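You operate a simulated robot arm through the tools that you are given. There is no shell and no other tool. Be economical: measure what you need, move in short steps, check, and stop when the job is done.

You run a simulated robot arm. Do the job below in one go: nothing can be reset, and whatever is moved stays where it is left.

TASK
Put things in order on the top of the trestle table. At the end: the green brush stands where the grey weight stood; the grey weight stands where the yellow cup stood; the yellow cup stands where the red weight stood; the red weight is on the white shelf board; whatever was shut is shut again. Leave all else as you found it, and nothing knocked over.
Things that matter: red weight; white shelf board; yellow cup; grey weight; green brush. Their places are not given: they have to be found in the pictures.

The check looks at the end state, three seconds after you hand in, the way a careful person would. Anything else that was tipped, shoved, dropped, spilled or broken makes it a failure.

THE ROBOT
A 7-joint arm with a two-finger parallel gripper, fixed in place. Base frame: the origin is at the foot of the arm, x ahead of it, y to its left, z up; the work surface is at about z = 0. Readings come in m, rad, newtons and seconds.
With the tool pointing down near the work surface it reaches from about 0.24 to 0.62 m from the base axis. Its first joint turns from -1.152 to 1.152 rad. Payload 2.6 kg.
The TCP is the grasp point between the finger pads, 0.03 m short of the fingertips. In the tool frame z runs along the fingers and y along their closing line. Largest opening 0.094 m; finger width 0.028, thickness 0.01; the body of the gripper, 0.05 by 0.096 m, starts 0.055 m behind the TCP.
Orientation is told as [roll, pitch, yaw] about the base's x, y, z axes, in that order, counted from this pose: with the fingers straight down and closing along the base's y, the tool's x points along the base's -x, its y along +y and its z along -z.

THE INTERFACE
- The arm moves only by the tool play_rows. Its argument "motion" is one flat list of numbers, 7 for each row, row after row: the shift along the tool's x, y, z in m, then the turn, a rotation vector about the tool's x, y, z in rad, then the finger opening in m, from 0 to 0.094. In form: [tx, ty, tz, wx, wy, wz, hand, tx, ty, tz, wx, wy, wz, hand, ...]. A call has 1 to 12 rows; each row shifts and turns the commanded pose from where the row before left it, along the tool's axes as they then stand. A row lasts 0.2 s, in which the tool goes at most 0.05 m and 0.15 rad; a call with a longer step from one row to the next is refused whole, and so is a gripper value outside its range. Where a pose cannot be reached the arm comes as near as it can. A force on the tool above 40 N (or 10 N above the force at the start of the call, whichever is more), or a blocked arm, ends the call early, and 0.2 s more pass. Each finger travels about 0.072 m/s and halts on what it meets, pressing with about 29 N; the grip force reading is that of the motor and also rises with nothing between the fingers. The clock runs only during rows and for 0.2 s after the last one: add rows that do not move to give the fingers time. It gives the time, the measured TCP pose, the force on the tool (base axes), the opening and the grip force at its end, in the units of the frame above (readings bear some noise).
- Cameras (640 x 400 px; columns grow to the right, rows downward): "scene" is fixed at [0.0444, 0.4398, 0.5661]; the picture's right is [-0.68, -0.73, 0.00], its down [-0.40, 0.37, -0.84] and it looks along [0.61, -0.57, -0.55] (base axes); focal length 349 px, centre (320, 200). "wrist" rides on the gripper at [-0.037, 0, -0.058] in the tool frame; the picture's right is [0.00, -1.00, 0.00], its down [0.97, 0.00, -0.24] and it looks along [0.24, 0.00, 0.97] (tool axes); focal length 218 px, centre (320, 200).
- camera(camera): a new picture of that camera. The clock stands still meanwhile.
- locate(camera, pixels): there is no depth. For up to 12 entries [column, row, z] of the newest picture of that camera ("zoom" is the newest enlarged one), the place [x, y] in the base frame at which the ray of that pixel passes the height z, good to about 0.003 m. The clock stands still meanwhile.
- enlarge(camera, box): a new picture of the part [left, top, right, bottom] of that camera's present view, enlarged. The clock stands still meanwhile.
- job_done(): hands the job in; it is judged then, once.

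Keep the steps short. Do not move on a guess: measure, check each grasp and each placing, and mend mistakes. In all there are 80 turns and 34 pictures (those below and enlarged ones count). Leave the gripper open and the arm clear of the work at the hand-in unless told otherwise, and finish with a single line.

The tools are called after "Request:" as a command line: name --argument value ..., lists and objects as JSON in quotes. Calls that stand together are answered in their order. play_rows: Moves the arm, as the interface text tells. Its arguments: {"type":"object","properties":{"motion":{"type":"array","items":{"type":"number"}}},"required":["motion"]} The other tools are called the same way: camera (camera) takes a picture; locate (camera, pixels) gives the place at which the rays of pixels pass given heights; enlarge (camera, box) takes an enlarged picture of a part of a camera's view; job_done () hands the job in.

At the start:

```text
t: 0.0
position: [0.4234, -0.052, 0.3196]
orientation: [0.0, 0.0, 0.0]
force: [0.6, 0.9, -0.6]
finger_gap: 0.0941
finger_force: 0.1
```

scene: 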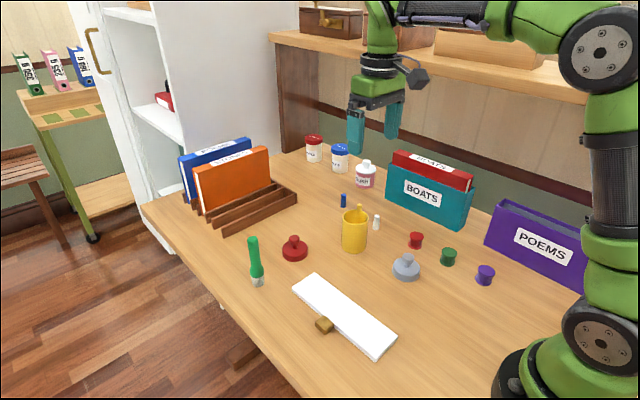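
wrist: 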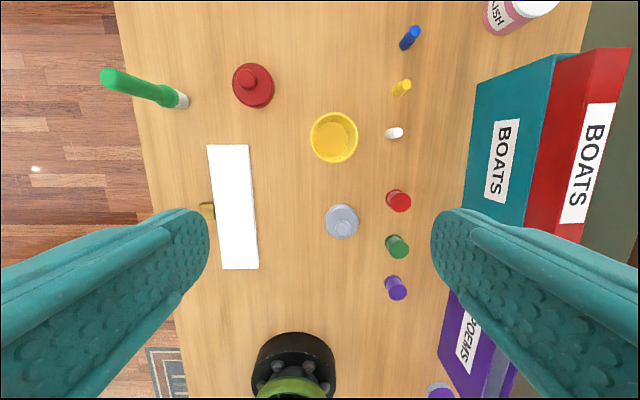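

I begin with closer views of the table: the weights, cup, brush and white board.

Request:
enlarge --camera "scene" --box '[220, 180, 520, 368]'

Request:
enlarge --camera "wrist" --box '[90, 30, 430, 290]'

Request:
locate --camera "wrist" --pixels '[[253, 86, 0.0], [253, 78, 0.04], [334, 137, 0.0], [334, 137, 0.08], [342, 222, 0.0], [342, 214, 0.04], [183, 100, 0.0], [108, 76, 0.12], [228, 145, 0.02], [240, 269, 0.02], [207, 211, 0.02], [402, 87, 0.05]]'

Request:
locate --camera "scene" --pixels '[[295, 256, 0.0], [294, 240, 0.04], [354, 248, 0.0], [355, 213, 0.08], [406, 275, 0.0], [406, 259, 0.04], [258, 284, 0.0], [252, 240, 0.12], [313, 274, 0.0], [396, 336, 0.0], [376, 358, 0.0], [293, 290, 0.0]]'

```text
2.13 times, centred on (370, 274) of scene
```

zoom: 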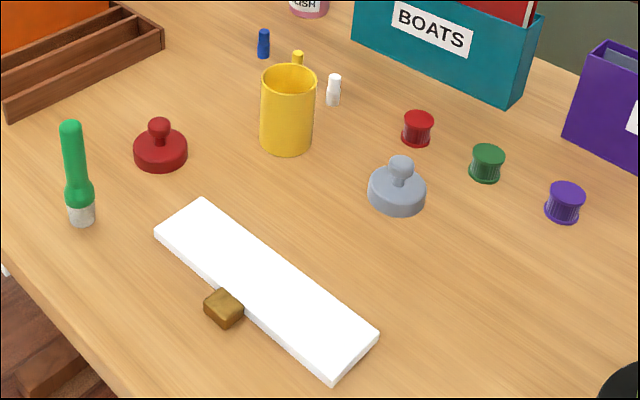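

```text
1.54 times, centred on (260, 160) of wrist
```

zoom: 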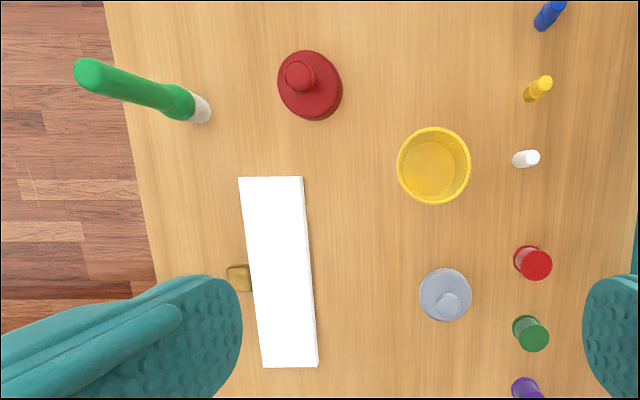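

```text
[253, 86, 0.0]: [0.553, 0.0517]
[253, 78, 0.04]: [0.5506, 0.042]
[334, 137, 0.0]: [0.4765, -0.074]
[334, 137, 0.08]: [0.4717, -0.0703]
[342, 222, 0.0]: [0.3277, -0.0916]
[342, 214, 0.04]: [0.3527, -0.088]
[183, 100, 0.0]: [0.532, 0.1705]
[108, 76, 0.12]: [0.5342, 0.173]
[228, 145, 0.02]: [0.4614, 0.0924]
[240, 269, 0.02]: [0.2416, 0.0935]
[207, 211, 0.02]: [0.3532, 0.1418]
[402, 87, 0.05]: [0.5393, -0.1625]
```

```text
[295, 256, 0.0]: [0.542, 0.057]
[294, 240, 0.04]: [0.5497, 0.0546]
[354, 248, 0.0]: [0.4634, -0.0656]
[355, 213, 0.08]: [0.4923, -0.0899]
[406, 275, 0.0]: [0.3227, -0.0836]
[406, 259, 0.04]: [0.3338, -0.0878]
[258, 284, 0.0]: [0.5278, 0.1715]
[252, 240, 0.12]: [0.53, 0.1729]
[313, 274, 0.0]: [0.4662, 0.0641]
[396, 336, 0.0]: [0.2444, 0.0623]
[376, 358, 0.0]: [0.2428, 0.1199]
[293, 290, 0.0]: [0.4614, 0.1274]
```

The four things are separate and each target frees up in order: red, cup, grey, brush. I still need to know what the board is resting on and what the brass block at its edge is, so I zoom in there.

Request:
enlarge --camera "scene" --box '[280, 262, 410, 368]'

Request:
enlarge --camera "scene" --box '[230, 195, 430, 295]'

```text
3.77 times, centred on (345, 315) of scene
```

zoom: 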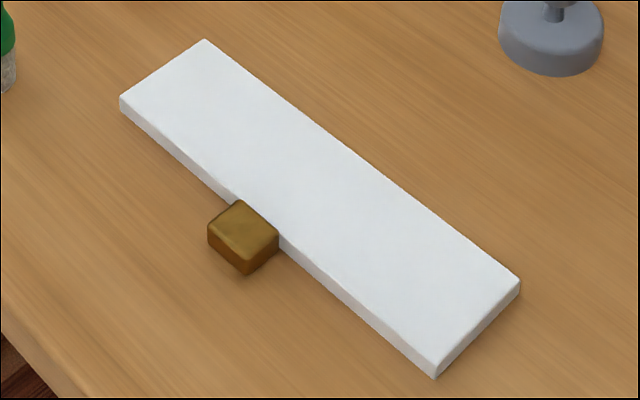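

```text
3.20 times, centred on (330, 245) of scene
```

zoom: 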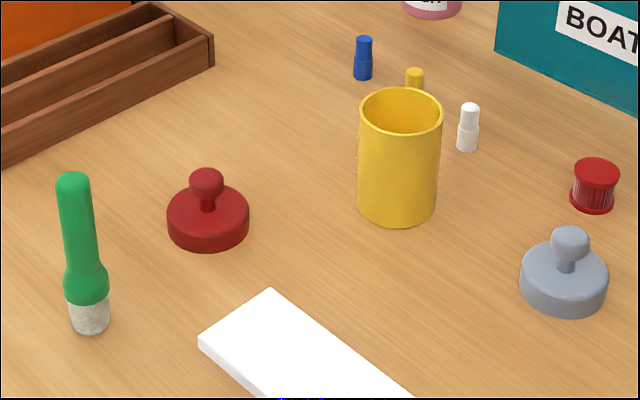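

The board lies flat on the table, about 1–1.5 cm thick, with the block beside its middle. I move above the red weight, staying high, to measure it from overhead.

Request:
play_rows --motion '[-0.025, 0.021, 0.026, 0, 0, 0, 0.094, -0.025, 0.021, 0.026, 0, 0, 0, 0.094, -0.025, 0.021, 0.026, 0, 0, 0, 0.094, -0.025, 0.021, 0.026, 0, 0, 0, 0.094, -0.025, 0.021, 0.026, 0, 0, 0, 0.094, 0, 0, 0, 0, 0, 0, 0.094]'

Request:
camera --camera "wrist"

```text
t: 1.4
position: [0.5487, 0.0535, 0.1898]
orientation: [-0.001, 0.0, -0.001]
force: [0.6, -1.2, -0.5]
finger_gap: 0.0939
finger_force: 0.0
```

```text
27 pictures are left
```

wrist: 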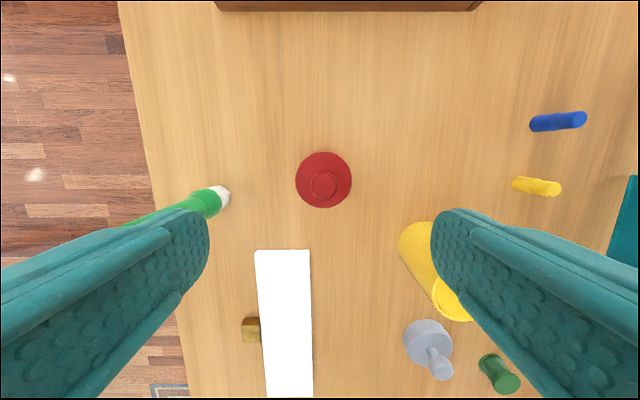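

I see the red weight's base centred near (323,179) and its knob near (323,186). Next I locate both, plus the brush foot and the board edges.

Request:
locate --camera "wrist" --pixels '[[323.5, 179.5, 0.015], [295, 180, 0.015], [352, 180, 0.015], [323, 186, 0.04], [323, 186, 0.045], [323, 151, 0.015], [323, 208, 0.015], [222, 197, 0.0], [255, 250, 0.012], [309, 249, 0.012], [241, 330, 0.012]]'

Request:
locate --camera "scene" --pixels '[[294.4, 252, 0.0], [294.5, 250.5, 0.015], [294.5, 251, 0.02], [294.5, 240, 0.05], [294.5, 240, 0.04], [406, 269, 0.015], [407.5, 259, 0.04]]'

```text
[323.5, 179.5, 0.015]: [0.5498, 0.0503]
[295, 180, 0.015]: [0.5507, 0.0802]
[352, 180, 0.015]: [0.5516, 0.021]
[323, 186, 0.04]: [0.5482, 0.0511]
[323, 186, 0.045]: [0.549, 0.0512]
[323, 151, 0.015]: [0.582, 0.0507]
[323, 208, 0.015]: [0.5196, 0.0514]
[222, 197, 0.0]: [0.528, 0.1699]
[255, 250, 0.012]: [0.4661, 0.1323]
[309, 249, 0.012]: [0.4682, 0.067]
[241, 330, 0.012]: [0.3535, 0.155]
```

```text
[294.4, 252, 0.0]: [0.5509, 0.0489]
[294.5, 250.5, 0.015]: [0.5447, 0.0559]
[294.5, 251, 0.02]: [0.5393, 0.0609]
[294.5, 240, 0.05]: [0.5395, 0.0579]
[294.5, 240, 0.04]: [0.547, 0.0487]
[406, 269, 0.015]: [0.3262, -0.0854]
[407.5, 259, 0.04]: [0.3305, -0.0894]
```

The red weight's centre is about (0.550, 0.051), with a base about 0.058 m wide. I go straight down until the tips are just above the table, then close on the base.

Request:
play_rows --motion '[-0.0013, -0.0025, 0.04, 0, 0, 0, 0.094, 0, 0, 0.04, 0, 0, 0, 0.094, 0, 0, 0.04, 0, 0, 0, 0.094, 0, 0, 0.02, 0, 0, 0, 0.094, 0, 0, 0.013, 0, 0, 0, 0.094, 0, 0, 0, 0, 0, 0, 0.094]'

Request:
camera --camera "wrist"

```text
t: 2.8
position: [0.5501, 0.0503, 0.0362]
orientation: [0.001, 0.0, 0.0]
force: [-0.4, 0.7, 0.1]
finger_gap: 0.0939
finger_force: 0.1
```

```text
26 pictures are left
```

wrist: 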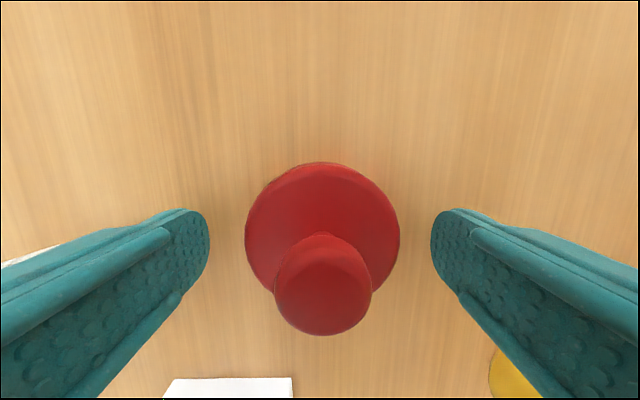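

The weight is centred between the fingers, so I close the gripper.

Request:
play_rows --motion '[0, 0, 0, 0, 0, 0, 0.06, 0, 0, 0, 0, 0, 0, 0.04, 0, 0, 0, 0, 0, 0, 0.04, 0, 0, 0, 0, 0, 0, 0.04]'

```text
t: 3.8
position: [0.5513, 0.0502, 0.0379]
orientation: [0.0, -0.001, -0.001]
force: [0.1, -1.5, 0.5]
finger_gap: 0.06
finger_force: 29.1
```

It halted at a 0.060 m gap with 29 N, so it is gripped. I lift it and carry it over the board at about (0.40, 0.097).

Request:
play_rows --motion '[0, 0, -0.02, 0, 0, 0, 0.04, 0, 0, -0.03, 0, 0, 0, 0.04, 0, 0, -0.04, 0, 0, 0, 0.04, 0.03, 0.0094, 0, 0, 0, 0, 0.04, 0.03, 0.0094, 0, 0, 0, 0, 0.04, 0.03, 0.0094, 0, 0, 0, 0, 0.04, 0.03, 0.0094, 0, 0, 0, 0, 0.04, 0.03, 0.0094, 0, 0, 0, 0, 0.04, 0, 0, 0, 0, 0, 0, 0.04]'

Request:
camera --camera "wrist"

Request:
enlarge --camera "scene" --box '[240, 180, 440, 368]'

```text
t: 5.8
position: [0.3999, 0.0999, 0.1259]
orientation: [0.002, -0.001, 0.0]
force: [-0.7, 0.1, -4.1]
finger_gap: 0.0599
finger_force: 29.2
```

```text
25 pictures are left
```

wrist: 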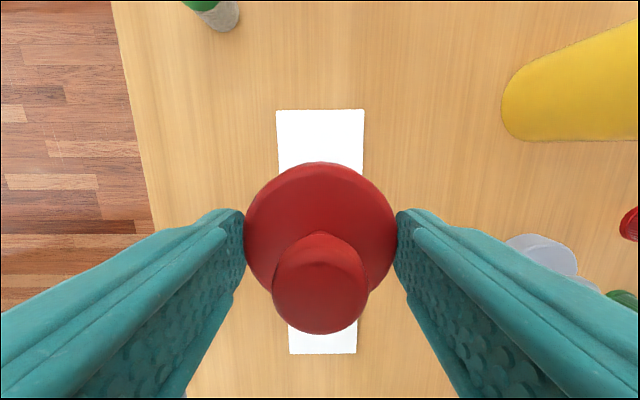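

```text
2.13 times, centred on (340, 274) of scene
```

zoom: 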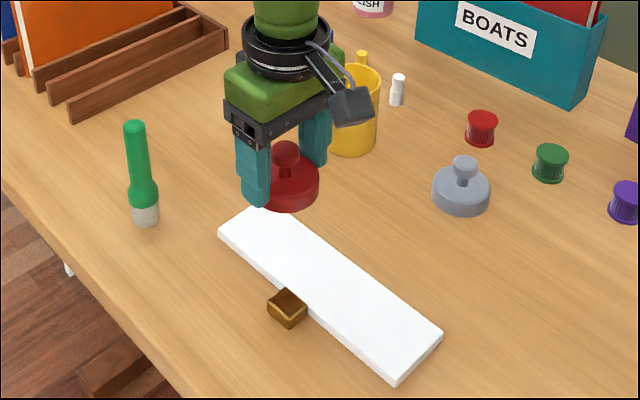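

I locate the board's corners in this wrist view to set the landing spot.

Request:
locate --camera "wrist" --pixels '[[276, 110, 0.01], [363, 109, 0.01], [289, 354, 0.01], [357, 354, 0.01], [276, 110, 0.015], [363, 109, 0.015]]'

Request:
enlarge --camera "scene" --box '[310, 300, 370, 338]'

```text
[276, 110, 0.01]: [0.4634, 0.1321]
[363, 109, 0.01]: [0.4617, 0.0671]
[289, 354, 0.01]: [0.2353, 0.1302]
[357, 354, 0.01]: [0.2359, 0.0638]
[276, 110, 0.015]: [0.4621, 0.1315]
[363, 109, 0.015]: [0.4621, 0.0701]
```

```text
10.53 times, centred on (340, 319) of scene
```

zoom: 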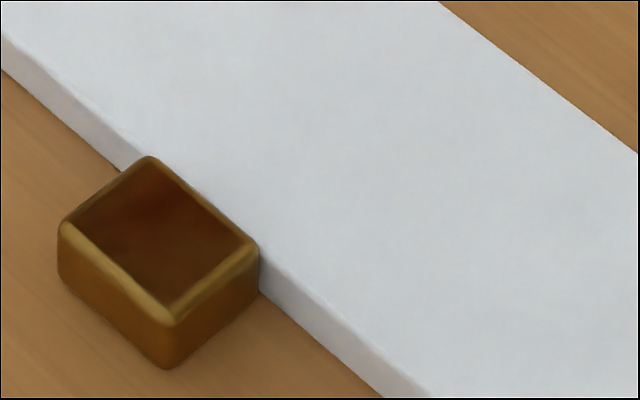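

The "hollow" look is only the red weight reflected in the shiny block. The board's mid-line is y≈0.0985. I lower most of the way and then feel for contact in small steps.

Request:
play_rows --motion '[0, -0.0015, 0.035, 0, 0, 0, 0.04, 0, 0, 0.03, 0, 0, 0, 0.04, 0, 0, 0.007, 0, 0, 0, 0.04, 0, 0, 0.002, 0, 0, 0, 0.04, 0, 0, 0, 0, 0, 0, 0.04]'

Request:
enlarge --camera "scene" --box '[260, 220, 400, 320]'

```text
t: 7.0
position: [0.401, 0.0958, 0.0524]
orientation: [0.0, 0.0, -0.001]
force: [-0.5, -0.3, -4.2]
finger_gap: 0.0597
finger_force: 28.9
```

```text
4.00 times, centred on (330, 270) of scene
```

zoom: 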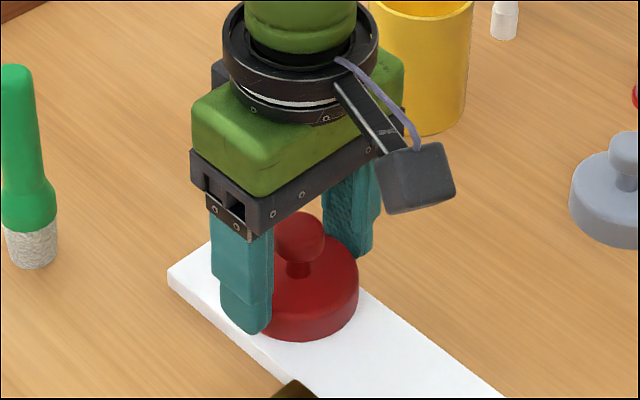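

There's no contact yet and the weight is over the board. I nudge +2 mm in y and lower in 2 mm steps.

Request:
play_rows --motion '[0, 0.002, 0, 0, 0, 0, 0.04, 0, 0, 0.002, 0, 0, 0, 0.04, 0, 0, 0.002, 0, 0, 0, 0.04, 0, 0, 0.001, 0, 0, 0, 0.04, 0, 0, 0, 0, 0, 0, 0.04]'

```text
t: 8.2
position: [0.4015, 0.0973, 0.0478]
orientation: [0.001, 0.0, -0.001]
force: [-9.5, -2.5, 24.6]
finger_gap: 0.0598
finger_force: 29.2
```

The weight is in firm contact with the board. I open partway and look before lifting.

Request:
play_rows --motion '[0, 0, 0, 0, 0, 0, 0.062, 0, 0, 0, 0, 0, 0, 0.075, 0, 0, 0, 0, 0, 0, 0.085, 0, 0, 0, 0, 0, 0, 0.085]'

Request:
camera --camera "wrist"

```text
t: 9.2
position: [0.3999, 0.0973, 0.0464]
orientation: [-0.002, 0.0, 0.0]
force: [0.1, -0.1, -0.2]
finger_gap: 0.0849
finger_force: 0.0
```

```text
21 pictures are left
```

wrist: 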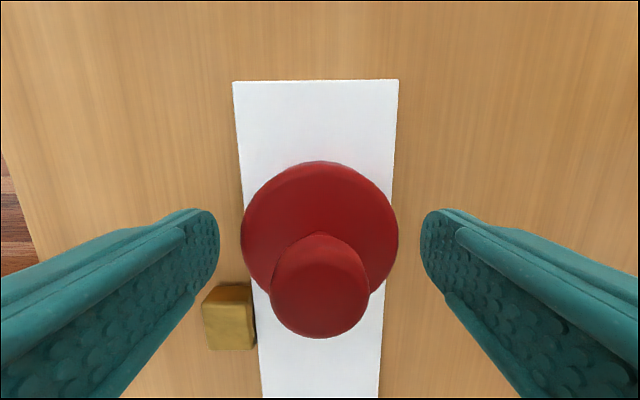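

The red weight sits squarely on the board. I rise straight up and move above the yellow cup to measure it.

Request:
play_rows --motion '[0, 0, -0.03, 0, 0, 0, 0.085, 0, 0, -0.045, 0, 0, 0, 0.094, 0, 0, -0.045, 0, 0, 0, 0.094, 0, 0, -0.045, 0, 0, 0, 0.094, -0.018, -0.042, 0, 0, 0, 0, 0.094, -0.018, -0.042, 0, 0, 0, 0, 0.094, -0.018, -0.042, 0, 0, 0, 0, 0.094, -0.018, -0.042, 0, 0, 0, 0, 0.094, 0, 0, 0, 0, 0, 0, 0.094]'

Request:
camera --camera "wrist"

```text
t: 11.2
position: [0.4688, -0.0709, 0.2112]
orientation: [-0.001, 0.001, -0.001]
force: [0.3, -1.1, -0.1]
finger_gap: 0.0941
finger_force: 0.1
```

```text
20 pictures are left
```

wrist: 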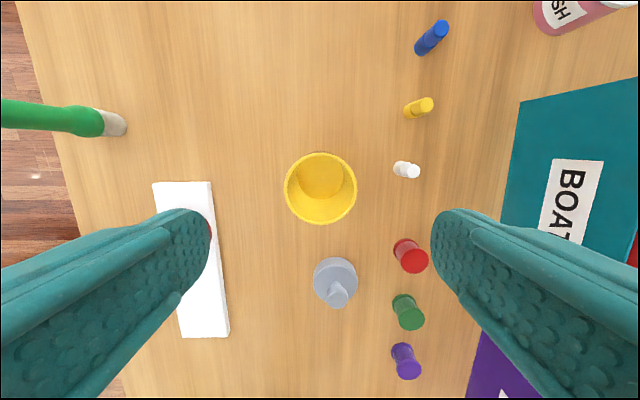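

I measure the cup using its rim centre at (320,188), its rim edges, the nearby white and yellow pegs, and the scene view.

Request:
locate --camera "wrist" --pixels '[[320.5, 188, 0.06], [320.5, 188, 0.07], [320.5, 188, 0.08], [284, 188, 0.07], [357, 188, 0.07], [320, 178, 0.005], [403, 170, 0.0], [413, 170, 0.02], [412, 113, 0.0], [400, 245, 0.0], [335, 275, 0.015], [337, 298, 0.04]]'

Request:
locate --camera "scene" --pixels '[[354.5, 245.3, 0.0], [355, 217.5, 0.06], [355, 217.5, 0.07], [355, 217.5, 0.08]]'

```text
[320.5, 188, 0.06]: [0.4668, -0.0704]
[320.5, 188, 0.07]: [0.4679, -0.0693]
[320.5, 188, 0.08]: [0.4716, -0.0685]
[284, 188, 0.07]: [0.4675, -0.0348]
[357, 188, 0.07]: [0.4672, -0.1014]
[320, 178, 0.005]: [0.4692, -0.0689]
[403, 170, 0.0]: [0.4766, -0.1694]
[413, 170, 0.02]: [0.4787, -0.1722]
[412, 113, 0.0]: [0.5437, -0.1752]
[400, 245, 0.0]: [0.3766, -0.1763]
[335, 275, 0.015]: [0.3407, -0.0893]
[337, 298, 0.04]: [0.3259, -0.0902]
```

```text
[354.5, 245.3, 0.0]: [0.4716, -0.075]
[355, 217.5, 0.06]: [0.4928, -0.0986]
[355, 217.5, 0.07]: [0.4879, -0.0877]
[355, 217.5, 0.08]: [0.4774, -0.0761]
```

The cup is at about (0.470, -0.070), roughly 0.083 m tall and 0.065 wide. The finger paths are clear of the pegs at y≈-0.17. I descend around it and look before closing.

Request:
play_rows --motion '[-0.001, 0.001, 0.04, 0, 0, 0, 0.094, 0, 0, 0.04, 0, 0, 0, 0.094, 0, 0, 0.04, 0, 0, 0, 0.094, 0, 0, 0.025, 0, 0, 0, 0.094, 0, 0, 0.014, 0, 0, 0, 0.094, 0, 0, 0, 0, 0, 0, 0.094]'

Request:
camera --camera "wrist"

```text
t: 12.6
position: [0.4735, -0.0682, 0.0527]
orientation: [0.0, 0.002, 0.001]
force: [0.6, 0.7, -1.3]
finger_gap: 0.0942
finger_force: 0.0
```

```text
19 pictures are left
```

wrist: 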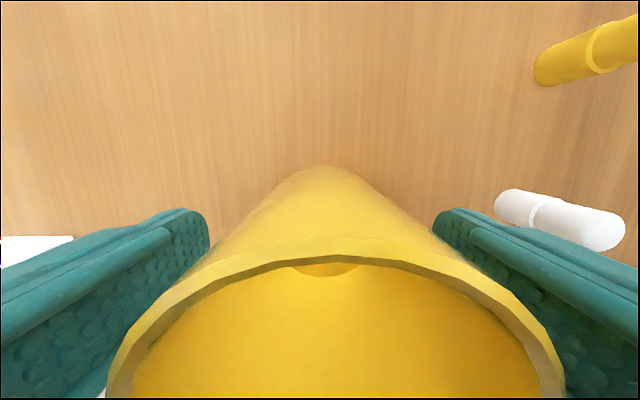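

The cup stands well between the fingers, so I close.

Request:
play_rows --motion '[0, -0.001, 0, 0, 0, 0, 0.08, 0, 0, 0, 0, 0, 0, 0.065, 0, 0, 0, 0, 0, 0, 0.055, 0, 0, 0, 0, 0, 0, 0.055]'

Request:
camera --camera "wrist"

```text
t: 13.6
position: [0.4735, -0.0686, 0.0518]
orientation: [0.0, -0.001, 0.0]
force: [-0.9, -0.5, 0.0]
finger_gap: 0.0608
finger_force: 29.1
```

```text
18 pictures are left
```

wrist: 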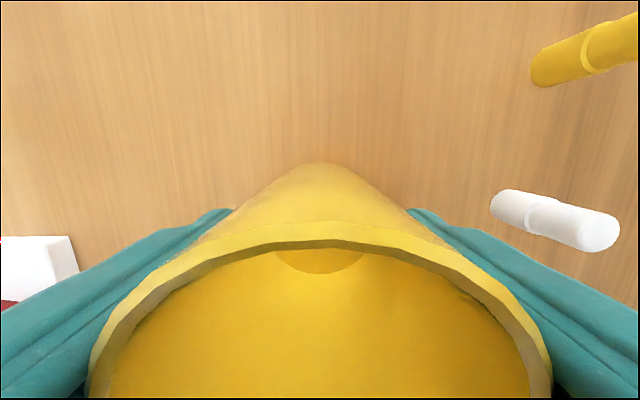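

Gripped at a 0.061 gap. I check the cup's front foot point (320,162) to learn its centre relative to the tool.

Request:
locate --camera "wrist" --pixels '[[320, 162, 0.0], [320, 162, 0.0], [320, 162, 0.0], [320, 162, 0.002], [320, 240, 0.082], [320, 240, 0.085], [505, 200, 0.0]]'

```text
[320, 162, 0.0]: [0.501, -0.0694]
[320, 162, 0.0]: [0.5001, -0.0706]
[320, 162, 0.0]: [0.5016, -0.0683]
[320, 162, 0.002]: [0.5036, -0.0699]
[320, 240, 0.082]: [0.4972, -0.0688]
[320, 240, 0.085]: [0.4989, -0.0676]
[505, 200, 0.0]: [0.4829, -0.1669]
```

The cup's centre is about (0.4705, -0.0695), which will be the grey weight's target. I lift the cup gently and carry it to the red weight's old place, stopping about 1 cm above the table.

Request:
play_rows --motion '[0, 0, -0.02, 0, 0, 0, 0.055, 0, 0, -0.03, 0, 0, 0, 0.055, 0, 0, -0.01, 0, 0, 0, 0.055, -0.012, 0.0185, 0, 0, 0, 0, 0.055, -0.018, 0.0275, 0, 0, 0, 0, 0.055, -0.018, 0.0275, 0, 0, 0, 0, 0.055, -0.018, 0.0275, 0, 0, 0, 0, 0.055, -0.013, 0.0195, 0, 0, 0, 0, 0.055, 0, 0, 0.02, 0, 0, 0, 0.055, 0, 0, 0.02, 0, 0, 0, 0.055, 0, 0, 0.01, 0, 0, 0, 0.055, 0, 0, 0, 0, 0, 0, 0.055]'

Request:
camera --camera "scene"

```text
t: 16.2
position: [0.5514, 0.0509, 0.0621]
orientation: [-0.002, 0.0, 0.0]
force: [0.1, 0.2, -0.9]
finger_gap: 0.0608
finger_force: 28.6
```

```text
17 pictures are left
```

scene: 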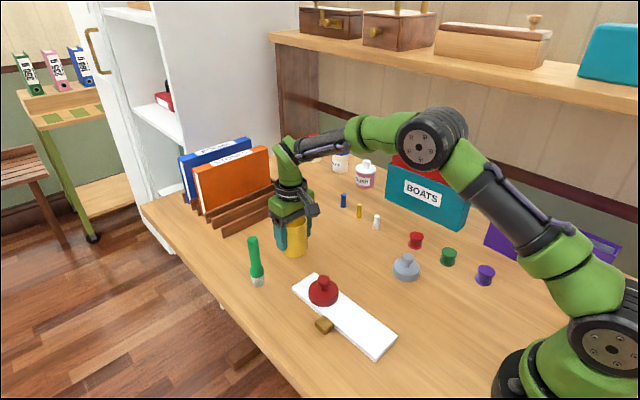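

All is well and everything else is standing. I lower the last centimetre in small steps until it touches.

Request:
play_rows --motion '[0, 0, 0.005, 0, 0, 0, 0.055, 0, 0, 0.003, 0, 0, 0, 0.055, 0, 0, 0.0015, 0, 0, 0, 0.055, 0, 0, 0.001, 0, 0, 0, 0.055, 0, 0, 0, 0, 0, 0, 0.055]'

```text
t: 17.4
position: [0.5521, 0.0498, 0.0526]
orientation: [0.0, -0.001, -0.002]
force: [-0.3, -0.5, 2.1]
finger_gap: 0.0608
finger_force: 28.8
```

There's light contact now (+2 N), so I release slowly and look.

Request:
play_rows --motion '[0, 0, 0, 0, 0, 0, 0.064, 0, 0, 0, 0, 0, 0, 0.078, 0, 0, 0, 0, 0, 0, 0.094, 0, 0, 0, 0, 0, 0, 0.094]'

Request:
camera --camera "wrist"

Request:
locate --camera "wrist" --pixels '[[320, 162, 0.0], [320, 162, 0.0]]'

```text
t: 18.4
position: [0.553, 0.0499, 0.0535]
orientation: [0.0, 0.0, 0.0]
force: [0.5, -0.3, 0.2]
finger_gap: 0.0942
finger_force: 0.1
```

```text
16 pictures are left
```

wrist: 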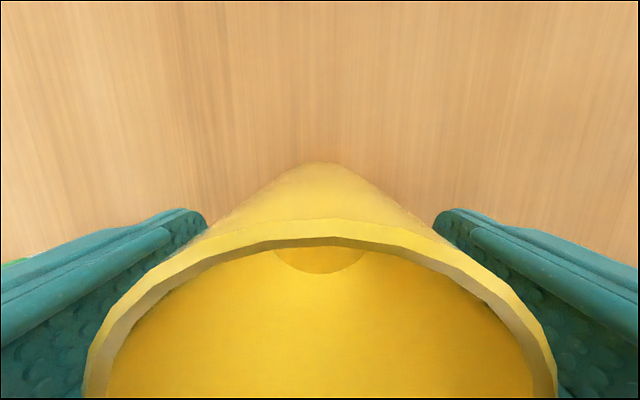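

```text
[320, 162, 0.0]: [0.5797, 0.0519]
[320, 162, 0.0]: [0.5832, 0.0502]
```

The cup stands upright at (0.551, 0.051). I rise and move above the grey weight.

Request:
play_rows --motion '[0, 0, -0.04, 0, 0, 0, 0.094, 0, 0, -0.05, 0, 0, 0, 0.094, 0, 0, -0.05, 0, 0, 0, 0.094, 0.037, -0.02325, 0, 0, 0, 0, 0.094, 0.037, -0.02325, 0, 0, 0, 0, 0.094, 0.037, -0.02325, 0, 0, 0, 0, 0.094, 0.037, -0.02325, 0, 0, 0, 0, 0.094, 0.037, -0.02325, 0, 0, 0, 0, 0.094, 0.037, -0.02325, 0, 0, 0, 0, 0.094, 0, 0, 0, 0, 0, 0, 0.094]'

Request:
camera --camera "wrist"

```text
t: 20.6
position: [0.3283, -0.0891, 0.1915]
orientation: [-0.001, 0.0, 0.0]
force: [-0.2, 0.2, -0.5]
finger_gap: 0.0942
finger_force: 0.0
```

```text
15 pictures are left
```

wrist: 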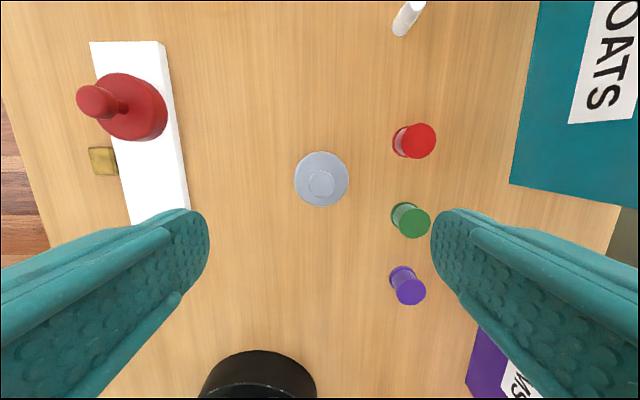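

The grey base centre is at (321,179.5). I check it and the left edges of the green and red spools for finger clearance.

Request:
locate --camera "wrist" --pixels '[[321, 179.5, 0.015], [321, 179.5, 0.015], [294, 180, 0.015], [348, 180, 0.015], [321, 152, 0.015], [321, 207, 0.015], [391, 216, 0.0], [392, 140, 0.0], [321, 185, 0.04], [188, 212, 0.01]]'

```text
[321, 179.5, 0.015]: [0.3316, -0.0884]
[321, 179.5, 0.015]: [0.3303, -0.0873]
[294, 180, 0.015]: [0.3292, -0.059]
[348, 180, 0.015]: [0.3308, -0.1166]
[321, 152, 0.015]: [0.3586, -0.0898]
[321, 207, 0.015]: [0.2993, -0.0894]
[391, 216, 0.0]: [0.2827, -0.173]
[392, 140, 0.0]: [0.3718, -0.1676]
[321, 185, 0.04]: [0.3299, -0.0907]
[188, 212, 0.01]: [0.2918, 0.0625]
```

The grey weight is at (0.330, -0.089) and the spools are at least 2 cm clear of the fingers. I descend.

Request:
play_rows --motion '[0, 0, 0.045, 0, 0, 0, 0.094, 0, 0, 0.045, 0, 0, 0, 0.094, 0, 0, 0.035, 0, 0, 0, 0.094, 0, 0, 0.02, 0, 0, 0, 0.094, 0, 0, 0.011, 0, 0, 0, 0.094, 0, 0, 0, 0, 0, 0, 0.094]'

Request:
camera --camera "wrist"

```text
t: 22.0
position: [0.3293, -0.0891, 0.035]
orientation: [0.001, 0.0, -0.001]
force: [0.3, 0.4, 0.3]
finger_gap: 0.0941
finger_force: 0.1
```

```text
14 pictures are left
```

wrist: 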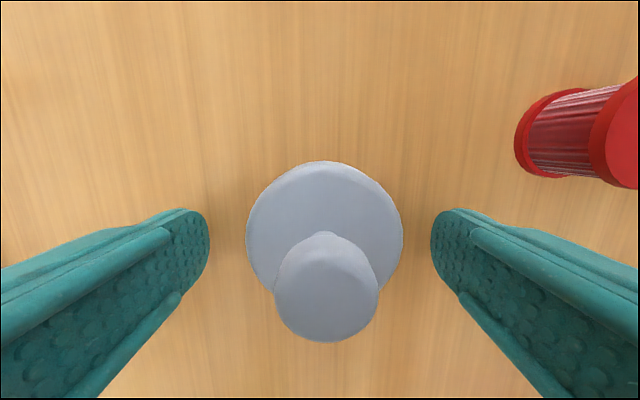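

The weight is about 1.5 mm toward −y of centre. I nudge and close.

Request:
play_rows --motion '[0, -0.0015, 0, 0, 0, 0, 0.094, 0, 0, 0, 0, 0, 0, 0.07, 0, 0, 0, 0, 0, 0, 0.055, 0, 0, 0, 0, 0, 0, 0.04, 0, 0, 0, 0, 0, 0, 0.04]'

```text
t: 23.2
position: [0.3294, -0.0895, 0.0349]
orientation: [0.001, -0.001, 0.0]
force: [-0.1, 0.5, 0.5]
finger_gap: 0.0581
finger_force: 29.6
```

Gripped at 0.058 m. I lift it and carry it to the cup's old place (0.4705, -0.0695), stopping about 1 cm high.

Request:
play_rows --motion '[0, 0, -0.02, 0, 0, 0, 0.04, 0, 0, -0.04, 0, 0, 0, 0.04, -0.02, 0.003, 0, 0, 0, 0, 0.04, -0.0335, 0.005, 0, 0, 0, 0, 0.04, -0.0335, 0.005, 0, 0, 0, 0, 0.04, -0.0335, 0.005, 0, 0, 0, 0, 0.04, -0.0205, 0.003, 0, 0, 0, 0, 0.04, 0, 0, 0.03, 0, 0, 0, 0.04, 0, 0, 0.02, 0, 0, 0, 0.04, 0, 0, 0, 0, 0, 0, 0.04]'

Request:
camera --camera "wrist"

```text
t: 25.4
position: [0.4702, -0.0683, 0.0465]
orientation: [0.0, 0.0, -0.002]
force: [-0.9, -0.2, -4.4]
finger_gap: 0.058
finger_force: 28.7
```

```text
13 pictures are left
```

wrist: 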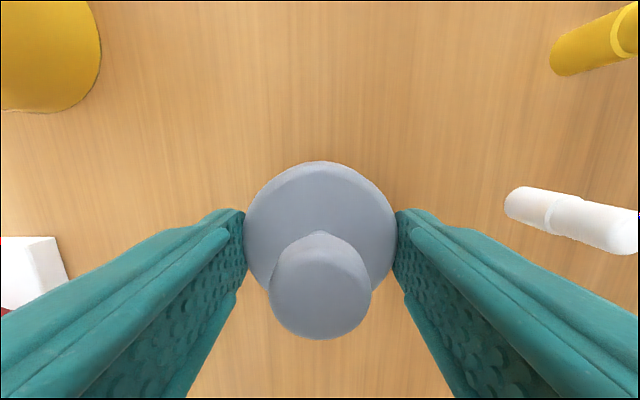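

The weight hangs straight and in the right spot. I lower the last centimetre until it touches.

Request:
play_rows --motion '[0, 0, 0.006, 0, 0, 0, 0.04, 0, 0, 0.003, 0, 0, 0, 0.04, 0, 0, 0.001, 0, 0, 0, 0.04, 0, 0, 0.0005, 0, 0, 0, 0.04, 0, 0, 0, 0, 0, 0, 0.04]'

```text
t: 26.6
position: [0.4719, -0.0701, 0.0365]
orientation: [-0.002, 0.0, -0.001]
force: [-0.2, 0.4, -2.7]
finger_gap: 0.058
finger_force: 28.9
```

It's just touching: the load dropped from −4.4 to −2.7 N. I lower half a millimetre more, release and look.

Request:
play_rows --motion '[0, 0, 0.0007, 0, 0, 0, 0.04, 0, 0, 0, 0, 0, 0, 0.06, 0, 0, 0, 0, 0, 0, 0.075, 0, 0, 0, 0, 0, 0, 0.09, 0, 0, 0, 0, 0, 0, 0.094, 0, 0, 0, 0, 0, 0, 0.094]'

Request:
camera --camera "wrist"

```text
t: 28.0
position: [0.4719, -0.0688, 0.0354]
orientation: [0.001, 0.001, 0.0]
force: [-0.2, -0.2, 0.2]
finger_gap: 0.0941
finger_force: 0.1
```

```text
12 pictures are left
```

wrist: 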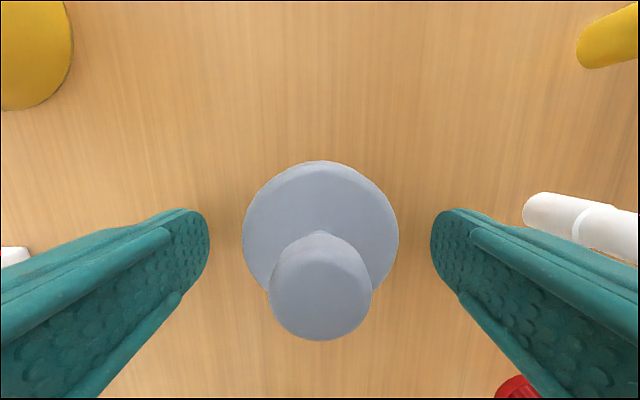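

The grey weight is placed. Now I rise high (the brush is about 12 cm tall) and move above the brush near (0.528, 0.170).

Request:
play_rows --motion '[0, 0, -0.05, 0, 0, 0, 0.094, 0, 0, -0.05, 0, 0, 0, 0.094, 0, 0, -0.05, 0, 0, 0, 0.094, 0, 0, -0.05, 0, 0, 0, 0.094, -0.0095, 0.04, 0, 0, 0, 0, 0.094, -0.0095, 0.04, 0, 0, 0, 0, 0.094, -0.0095, 0.04, 0, 0, 0, 0, 0.094, -0.0095, 0.04, 0, 0, 0, 0, 0.094, -0.0095, 0.04, 0, 0, 0, 0, 0.094, -0.0095, 0.04, 0, 0, 0, 0, 0.094, 0, 0, 0, 0, 0, 0, 0.094]'

Request:
camera --camera "wrist"

Request:
enlarge --camera "scene" --box '[215, 220, 295, 300]'

```text
t: 30.4
position: [0.526, 0.1706, 0.236]
orientation: [0.0, 0.0, 0.0]
force: [-1.1, 0.3, -0.7]
finger_gap: 0.0941
finger_force: 0.0
```

```text
11 pictures are left
```

wrist: 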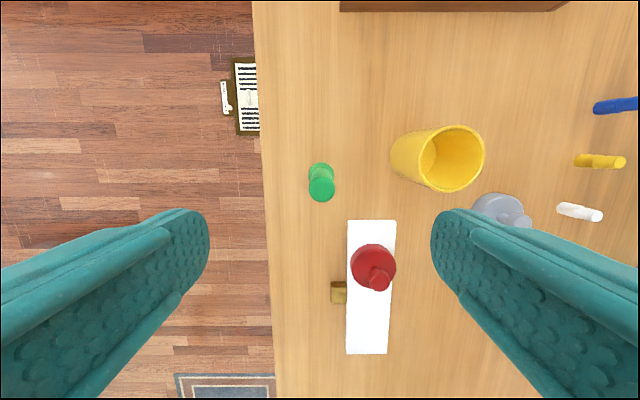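

```text
5.00 times, centred on (255, 260) of scene
```

zoom: 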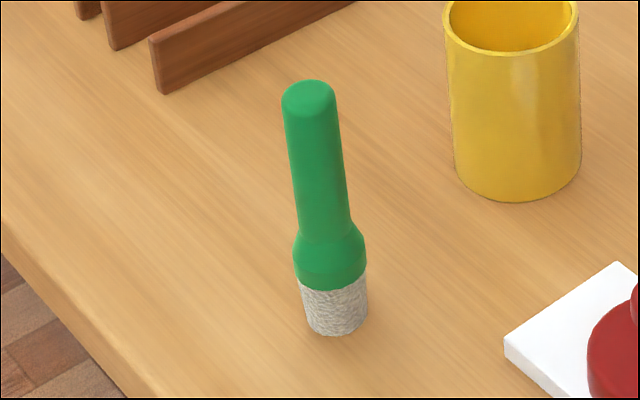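

Next I locate the brush: its top at (321,188) in the wrist view, and the top at (308,97) and foot at (338,322) in the enlargement.

Request:
locate --camera "wrist" --pixels '[[321, 188, 0.1], [321, 188, 0.11], [321, 188, 0.12], [321, 188, 0.13], [308, 187, 0.12], [334, 187, 0.12], [321, 170, 0.03]]'

Request:
locate --camera "zoom" --pixels '[[338, 322, 0.0], [308, 97, 0.1], [308, 97, 0.11], [308, 97, 0.12], [308, 97, 0.13]]'

```text
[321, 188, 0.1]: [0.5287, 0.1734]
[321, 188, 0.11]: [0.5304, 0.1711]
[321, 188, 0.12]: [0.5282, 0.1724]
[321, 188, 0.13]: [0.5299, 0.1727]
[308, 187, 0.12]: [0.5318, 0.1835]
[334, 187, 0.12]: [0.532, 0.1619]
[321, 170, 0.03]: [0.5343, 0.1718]
```

```text
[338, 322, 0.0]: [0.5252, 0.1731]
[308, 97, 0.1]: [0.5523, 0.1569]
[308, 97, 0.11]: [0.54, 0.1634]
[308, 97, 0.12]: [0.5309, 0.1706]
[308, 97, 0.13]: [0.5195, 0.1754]
```

The brush is at (0.529, 0.172) and about 0.12 m tall, with a straight handle above z≈0.055. I descend to TCP z≈0.09 around the handle.

Request:
play_rows --motion '[-0.0013, 0.0015, 0, 0, 0, 0, 0.094, 0, 0, 0.04, 0, 0, 0, 0.094, 0, 0, 0.04, 0, 0, 0, 0.094, 0, 0, 0.04, 0, 0, 0, 0.094, 0, 0, 0.026, 0, 0, 0, 0.094, 0, 0, 0, 0, 0, 0, 0.094]'

Request:
camera --camera "wrist"

```text
t: 31.8
position: [0.5286, 0.1715, 0.0898]
orientation: [0.0, -0.001, 0.001]
force: [0.4, -0.4, -0.9]
finger_gap: 0.094
finger_force: 0.0
```

```text
9 pictures are left
```

wrist: 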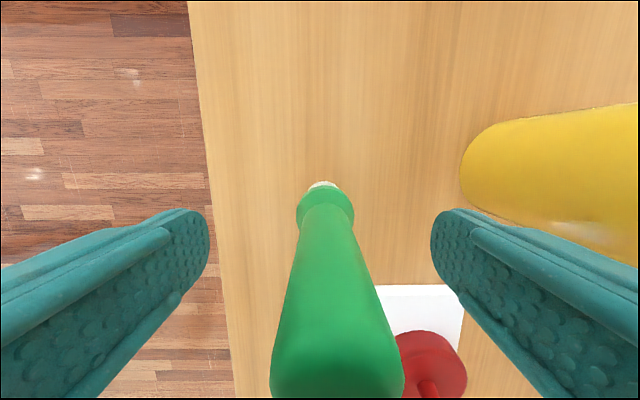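

The brush sits about 2.5 mm toward −y from the finger centre. I centre on it first so that closing won't tip it, then close slowly.

Request:
play_rows --motion '[0, -0.0025, 0, 0, 0, 0, 0.094, 0, 0, 0, 0, 0, 0, 0.07, 0, 0, 0, 0, 0, 0, 0.05, 0, 0, 0, 0, 0, 0, 0.036, 0, 0, 0, 0, 0, 0, 0.026, 0, 0, 0, 0, 0, 0, 0.018, 0, 0, 0, 0, 0, 0, 0.01, 0, 0, 0, 0, 0, 0, 0.01]'

Request:
camera --camera "wrist"

Request:
locate --camera "wrist" --pixels '[[320, 183, 0.0], [320, 183, 0.0]]'

```text
t: 33.6
position: [0.5297, 0.1708, 0.0906]
orientation: [-0.001, 0.0, 0.0]
force: [0.0, -0.1, 0.0]
finger_gap: 0.0207
finger_force: 28.7
```

```text
8 pictures are left
```

wrist: 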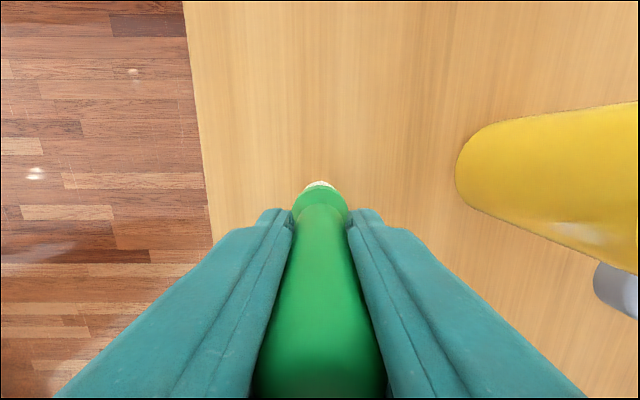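

```text
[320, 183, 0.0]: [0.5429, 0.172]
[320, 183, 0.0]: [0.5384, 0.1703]
```

Gripped at 0.0207 m and upright. I lift 11 cm and carry it above everything to over the grey weight's old place (0.330, -0.090).

Request:
play_rows --motion '[0, 0, -0.02, 0, 0, 0, 0.01, 0, 0, -0.045, 0, 0, 0, 0.01, 0, 0, -0.045, 0, 0, 0, 0.01, 0.02203, -0.02884, 0, 0, 0, 0, 0.01, 0.02203, -0.02884, 0, 0, 0, 0, 0.01, 0.02203, -0.02884, 0, 0, 0, 0, 0.01, 0.02203, -0.02884, 0, 0, 0, 0, 0.01, 0.02203, -0.02884, 0, 0, 0, 0, 0.01, 0.02203, -0.02884, 0, 0, 0, 0, 0.01, 0.02203, -0.02884, 0, 0, 0, 0, 0.01, 0.02203, -0.02884, 0, 0, 0, 0, 0.01, 0.02203, -0.02884, 0, 0, 0, 0, 0.01]'

Request:
play_rows --motion '[0, 0, 0, 0, 0, 0, 0.01, 0, 0, 0.04, 0, 0, 0, 0.01, 0, 0, 0.04, 0, 0, 0, 0.01, 0, 0, 0.02, 0, 0, 0, 0.01, 0, 0, 0, 0, 0, 0, 0.01]'

Request:
camera --camera "scene"

```text
t: 36.2
position: [0.3331, -0.0912, 0.1989]
orientation: [0.0, -0.001, 0.002]
force: [0.2, -0.2, -0.1]
finger_gap: 0.0207
finger_force: 29.2
```

```text
t: 37.4
position: [0.3302, -0.0902, 0.0983]
orientation: [-0.001, 0.001, 0.0]
force: [0.6, -0.2, 0.3]
finger_gap: 0.021
finger_force: 28.5
```

```text
7 pictures are left
```

scene: 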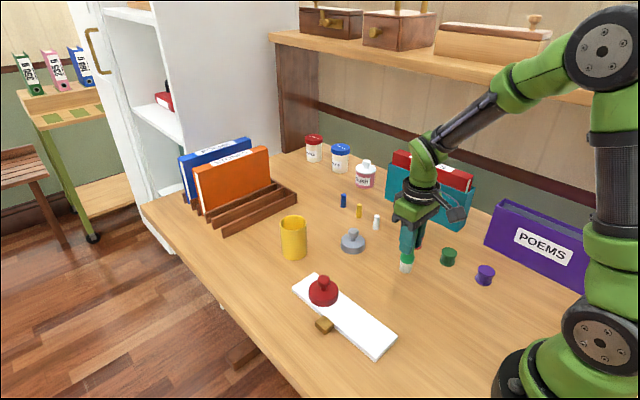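

The brush hangs upright about 1 cm above its place. I lower it gently until contact.

Request:
play_rows --motion '[0, 0, 0.005, 0, 0, 0, 0.01, 0, 0, 0.003, 0, 0, 0, 0.01, 0, 0, 0.0015, 0, 0, 0, 0.01, 0, 0, 0.0007, 0, 0, 0, 0.01, 0, 0, 0, 0, 0, 0, 0.01]'

Request:
camera --camera "wrist"

Request:
locate --camera "wrist" --pixels '[[320, 183, 0.0], [320, 183, 0.0]]'

```text
t: 38.6
position: [0.3323, -0.0893, 0.0896]
orientation: [0.0, -0.002, 0.001]
force: [-5.6, 2.1, 20.1]
finger_gap: 0.0211
finger_force: 29.4
```

```text
6 pictures are left
```

wrist: 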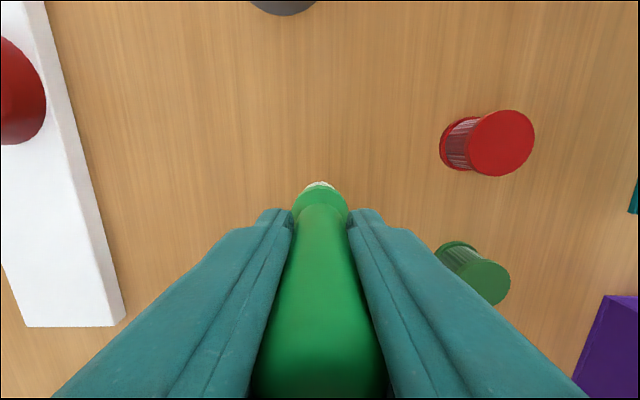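

```text
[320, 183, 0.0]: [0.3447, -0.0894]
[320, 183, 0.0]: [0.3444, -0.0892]
```

It presses with 20 N and stands at about (0.331, -0.090). I ease up half a millimetre and open slowly.

Request:
play_rows --motion '[0, 0, -0.0005, 0, 0, 0, 0.01, 0, 0, 0, 0, 0, 0, 0.018, 0, 0, 0, 0, 0, 0, 0.024, 0, 0, 0, 0, 0, 0, 0.032, 0, 0, 0, 0, 0, 0, 0.045, 0, 0, 0, 0, 0, 0, 0.065, 0, 0, 0, 0, 0, 0, 0.09, 0, 0, 0, 0, 0, 0, 0.09]'

Request:
camera --camera "wrist"

```text
t: 40.4
position: [0.3317, -0.0893, 0.0893]
orientation: [0.0, 0.0, 0.001]
force: [-0.7, -0.1, 0.6]
finger_gap: 0.0902
finger_force: 0.1
```

```text
5 pictures are left
```

wrist: 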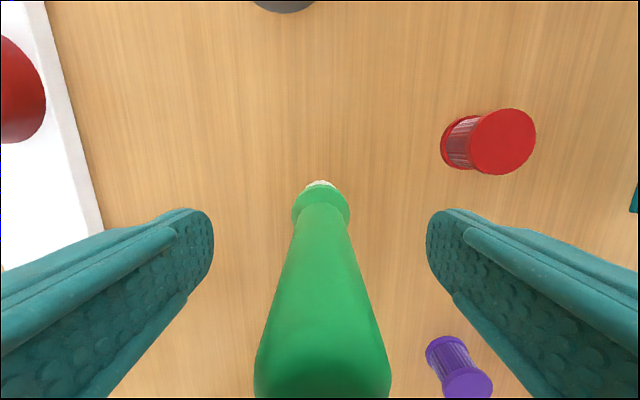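

The brush stands free and upright. I rise straight up to clear everything, then check the whole scene.

Request:
play_rows --motion '[0, 0, -0.02, 0, 0, 0, 0.094, 0, 0, -0.045, 0, 0, 0, 0.094, 0, 0, -0.05, 0, 0, 0, 0.094, 0, 0, -0.05, 0, 0, 0, 0.094, 0, 0, -0.05, 0, 0, 0, 0.094, 0, 0, -0.03, 0, 0, 0, 0.094, 0, 0, 0, 0, 0, 0, 0.094, 0, 0, 0, 0, 0, 0, 0.094]'

Request:
camera --camera "scene"

Request:
camera --camera "wrist"

```text
t: 42.2
position: [0.3314, -0.0876, 0.3365]
orientation: [-0.001, -0.001, 0.0]
force: [-1.2, 0.4, -1.0]
finger_gap: 0.0937
finger_force: 0.0
```

```text
4 pictures are left
```

scene: 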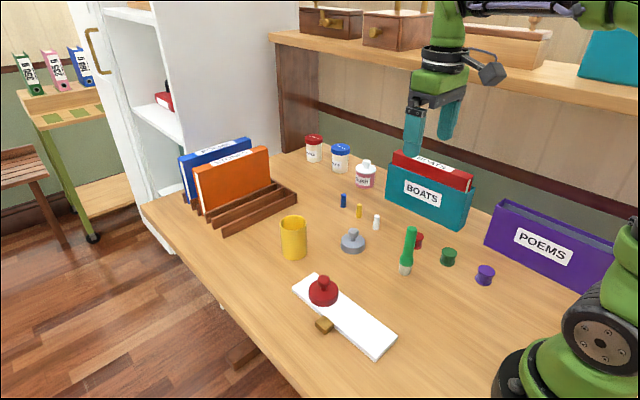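

```text
3 pictures are left
```

wrist: 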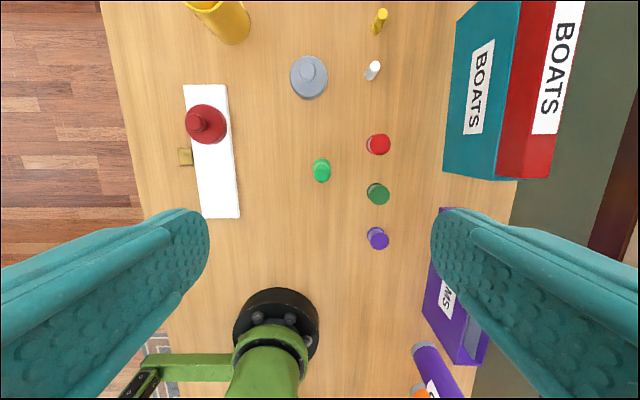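

Both pictures show all four items upright in their new places, the other objects untouched, nothing left open, and the arm clear with the gripper open. I hand the job in.

Request:
job_done

```text
The job is handed in.
```

The red weight is on the white board, the yellow cup is where the red weight stood, the grey weight is where the cup stood, the green brush is where the grey weight stood, I opened nothing so there was nothing to shut, and the job is handed in.
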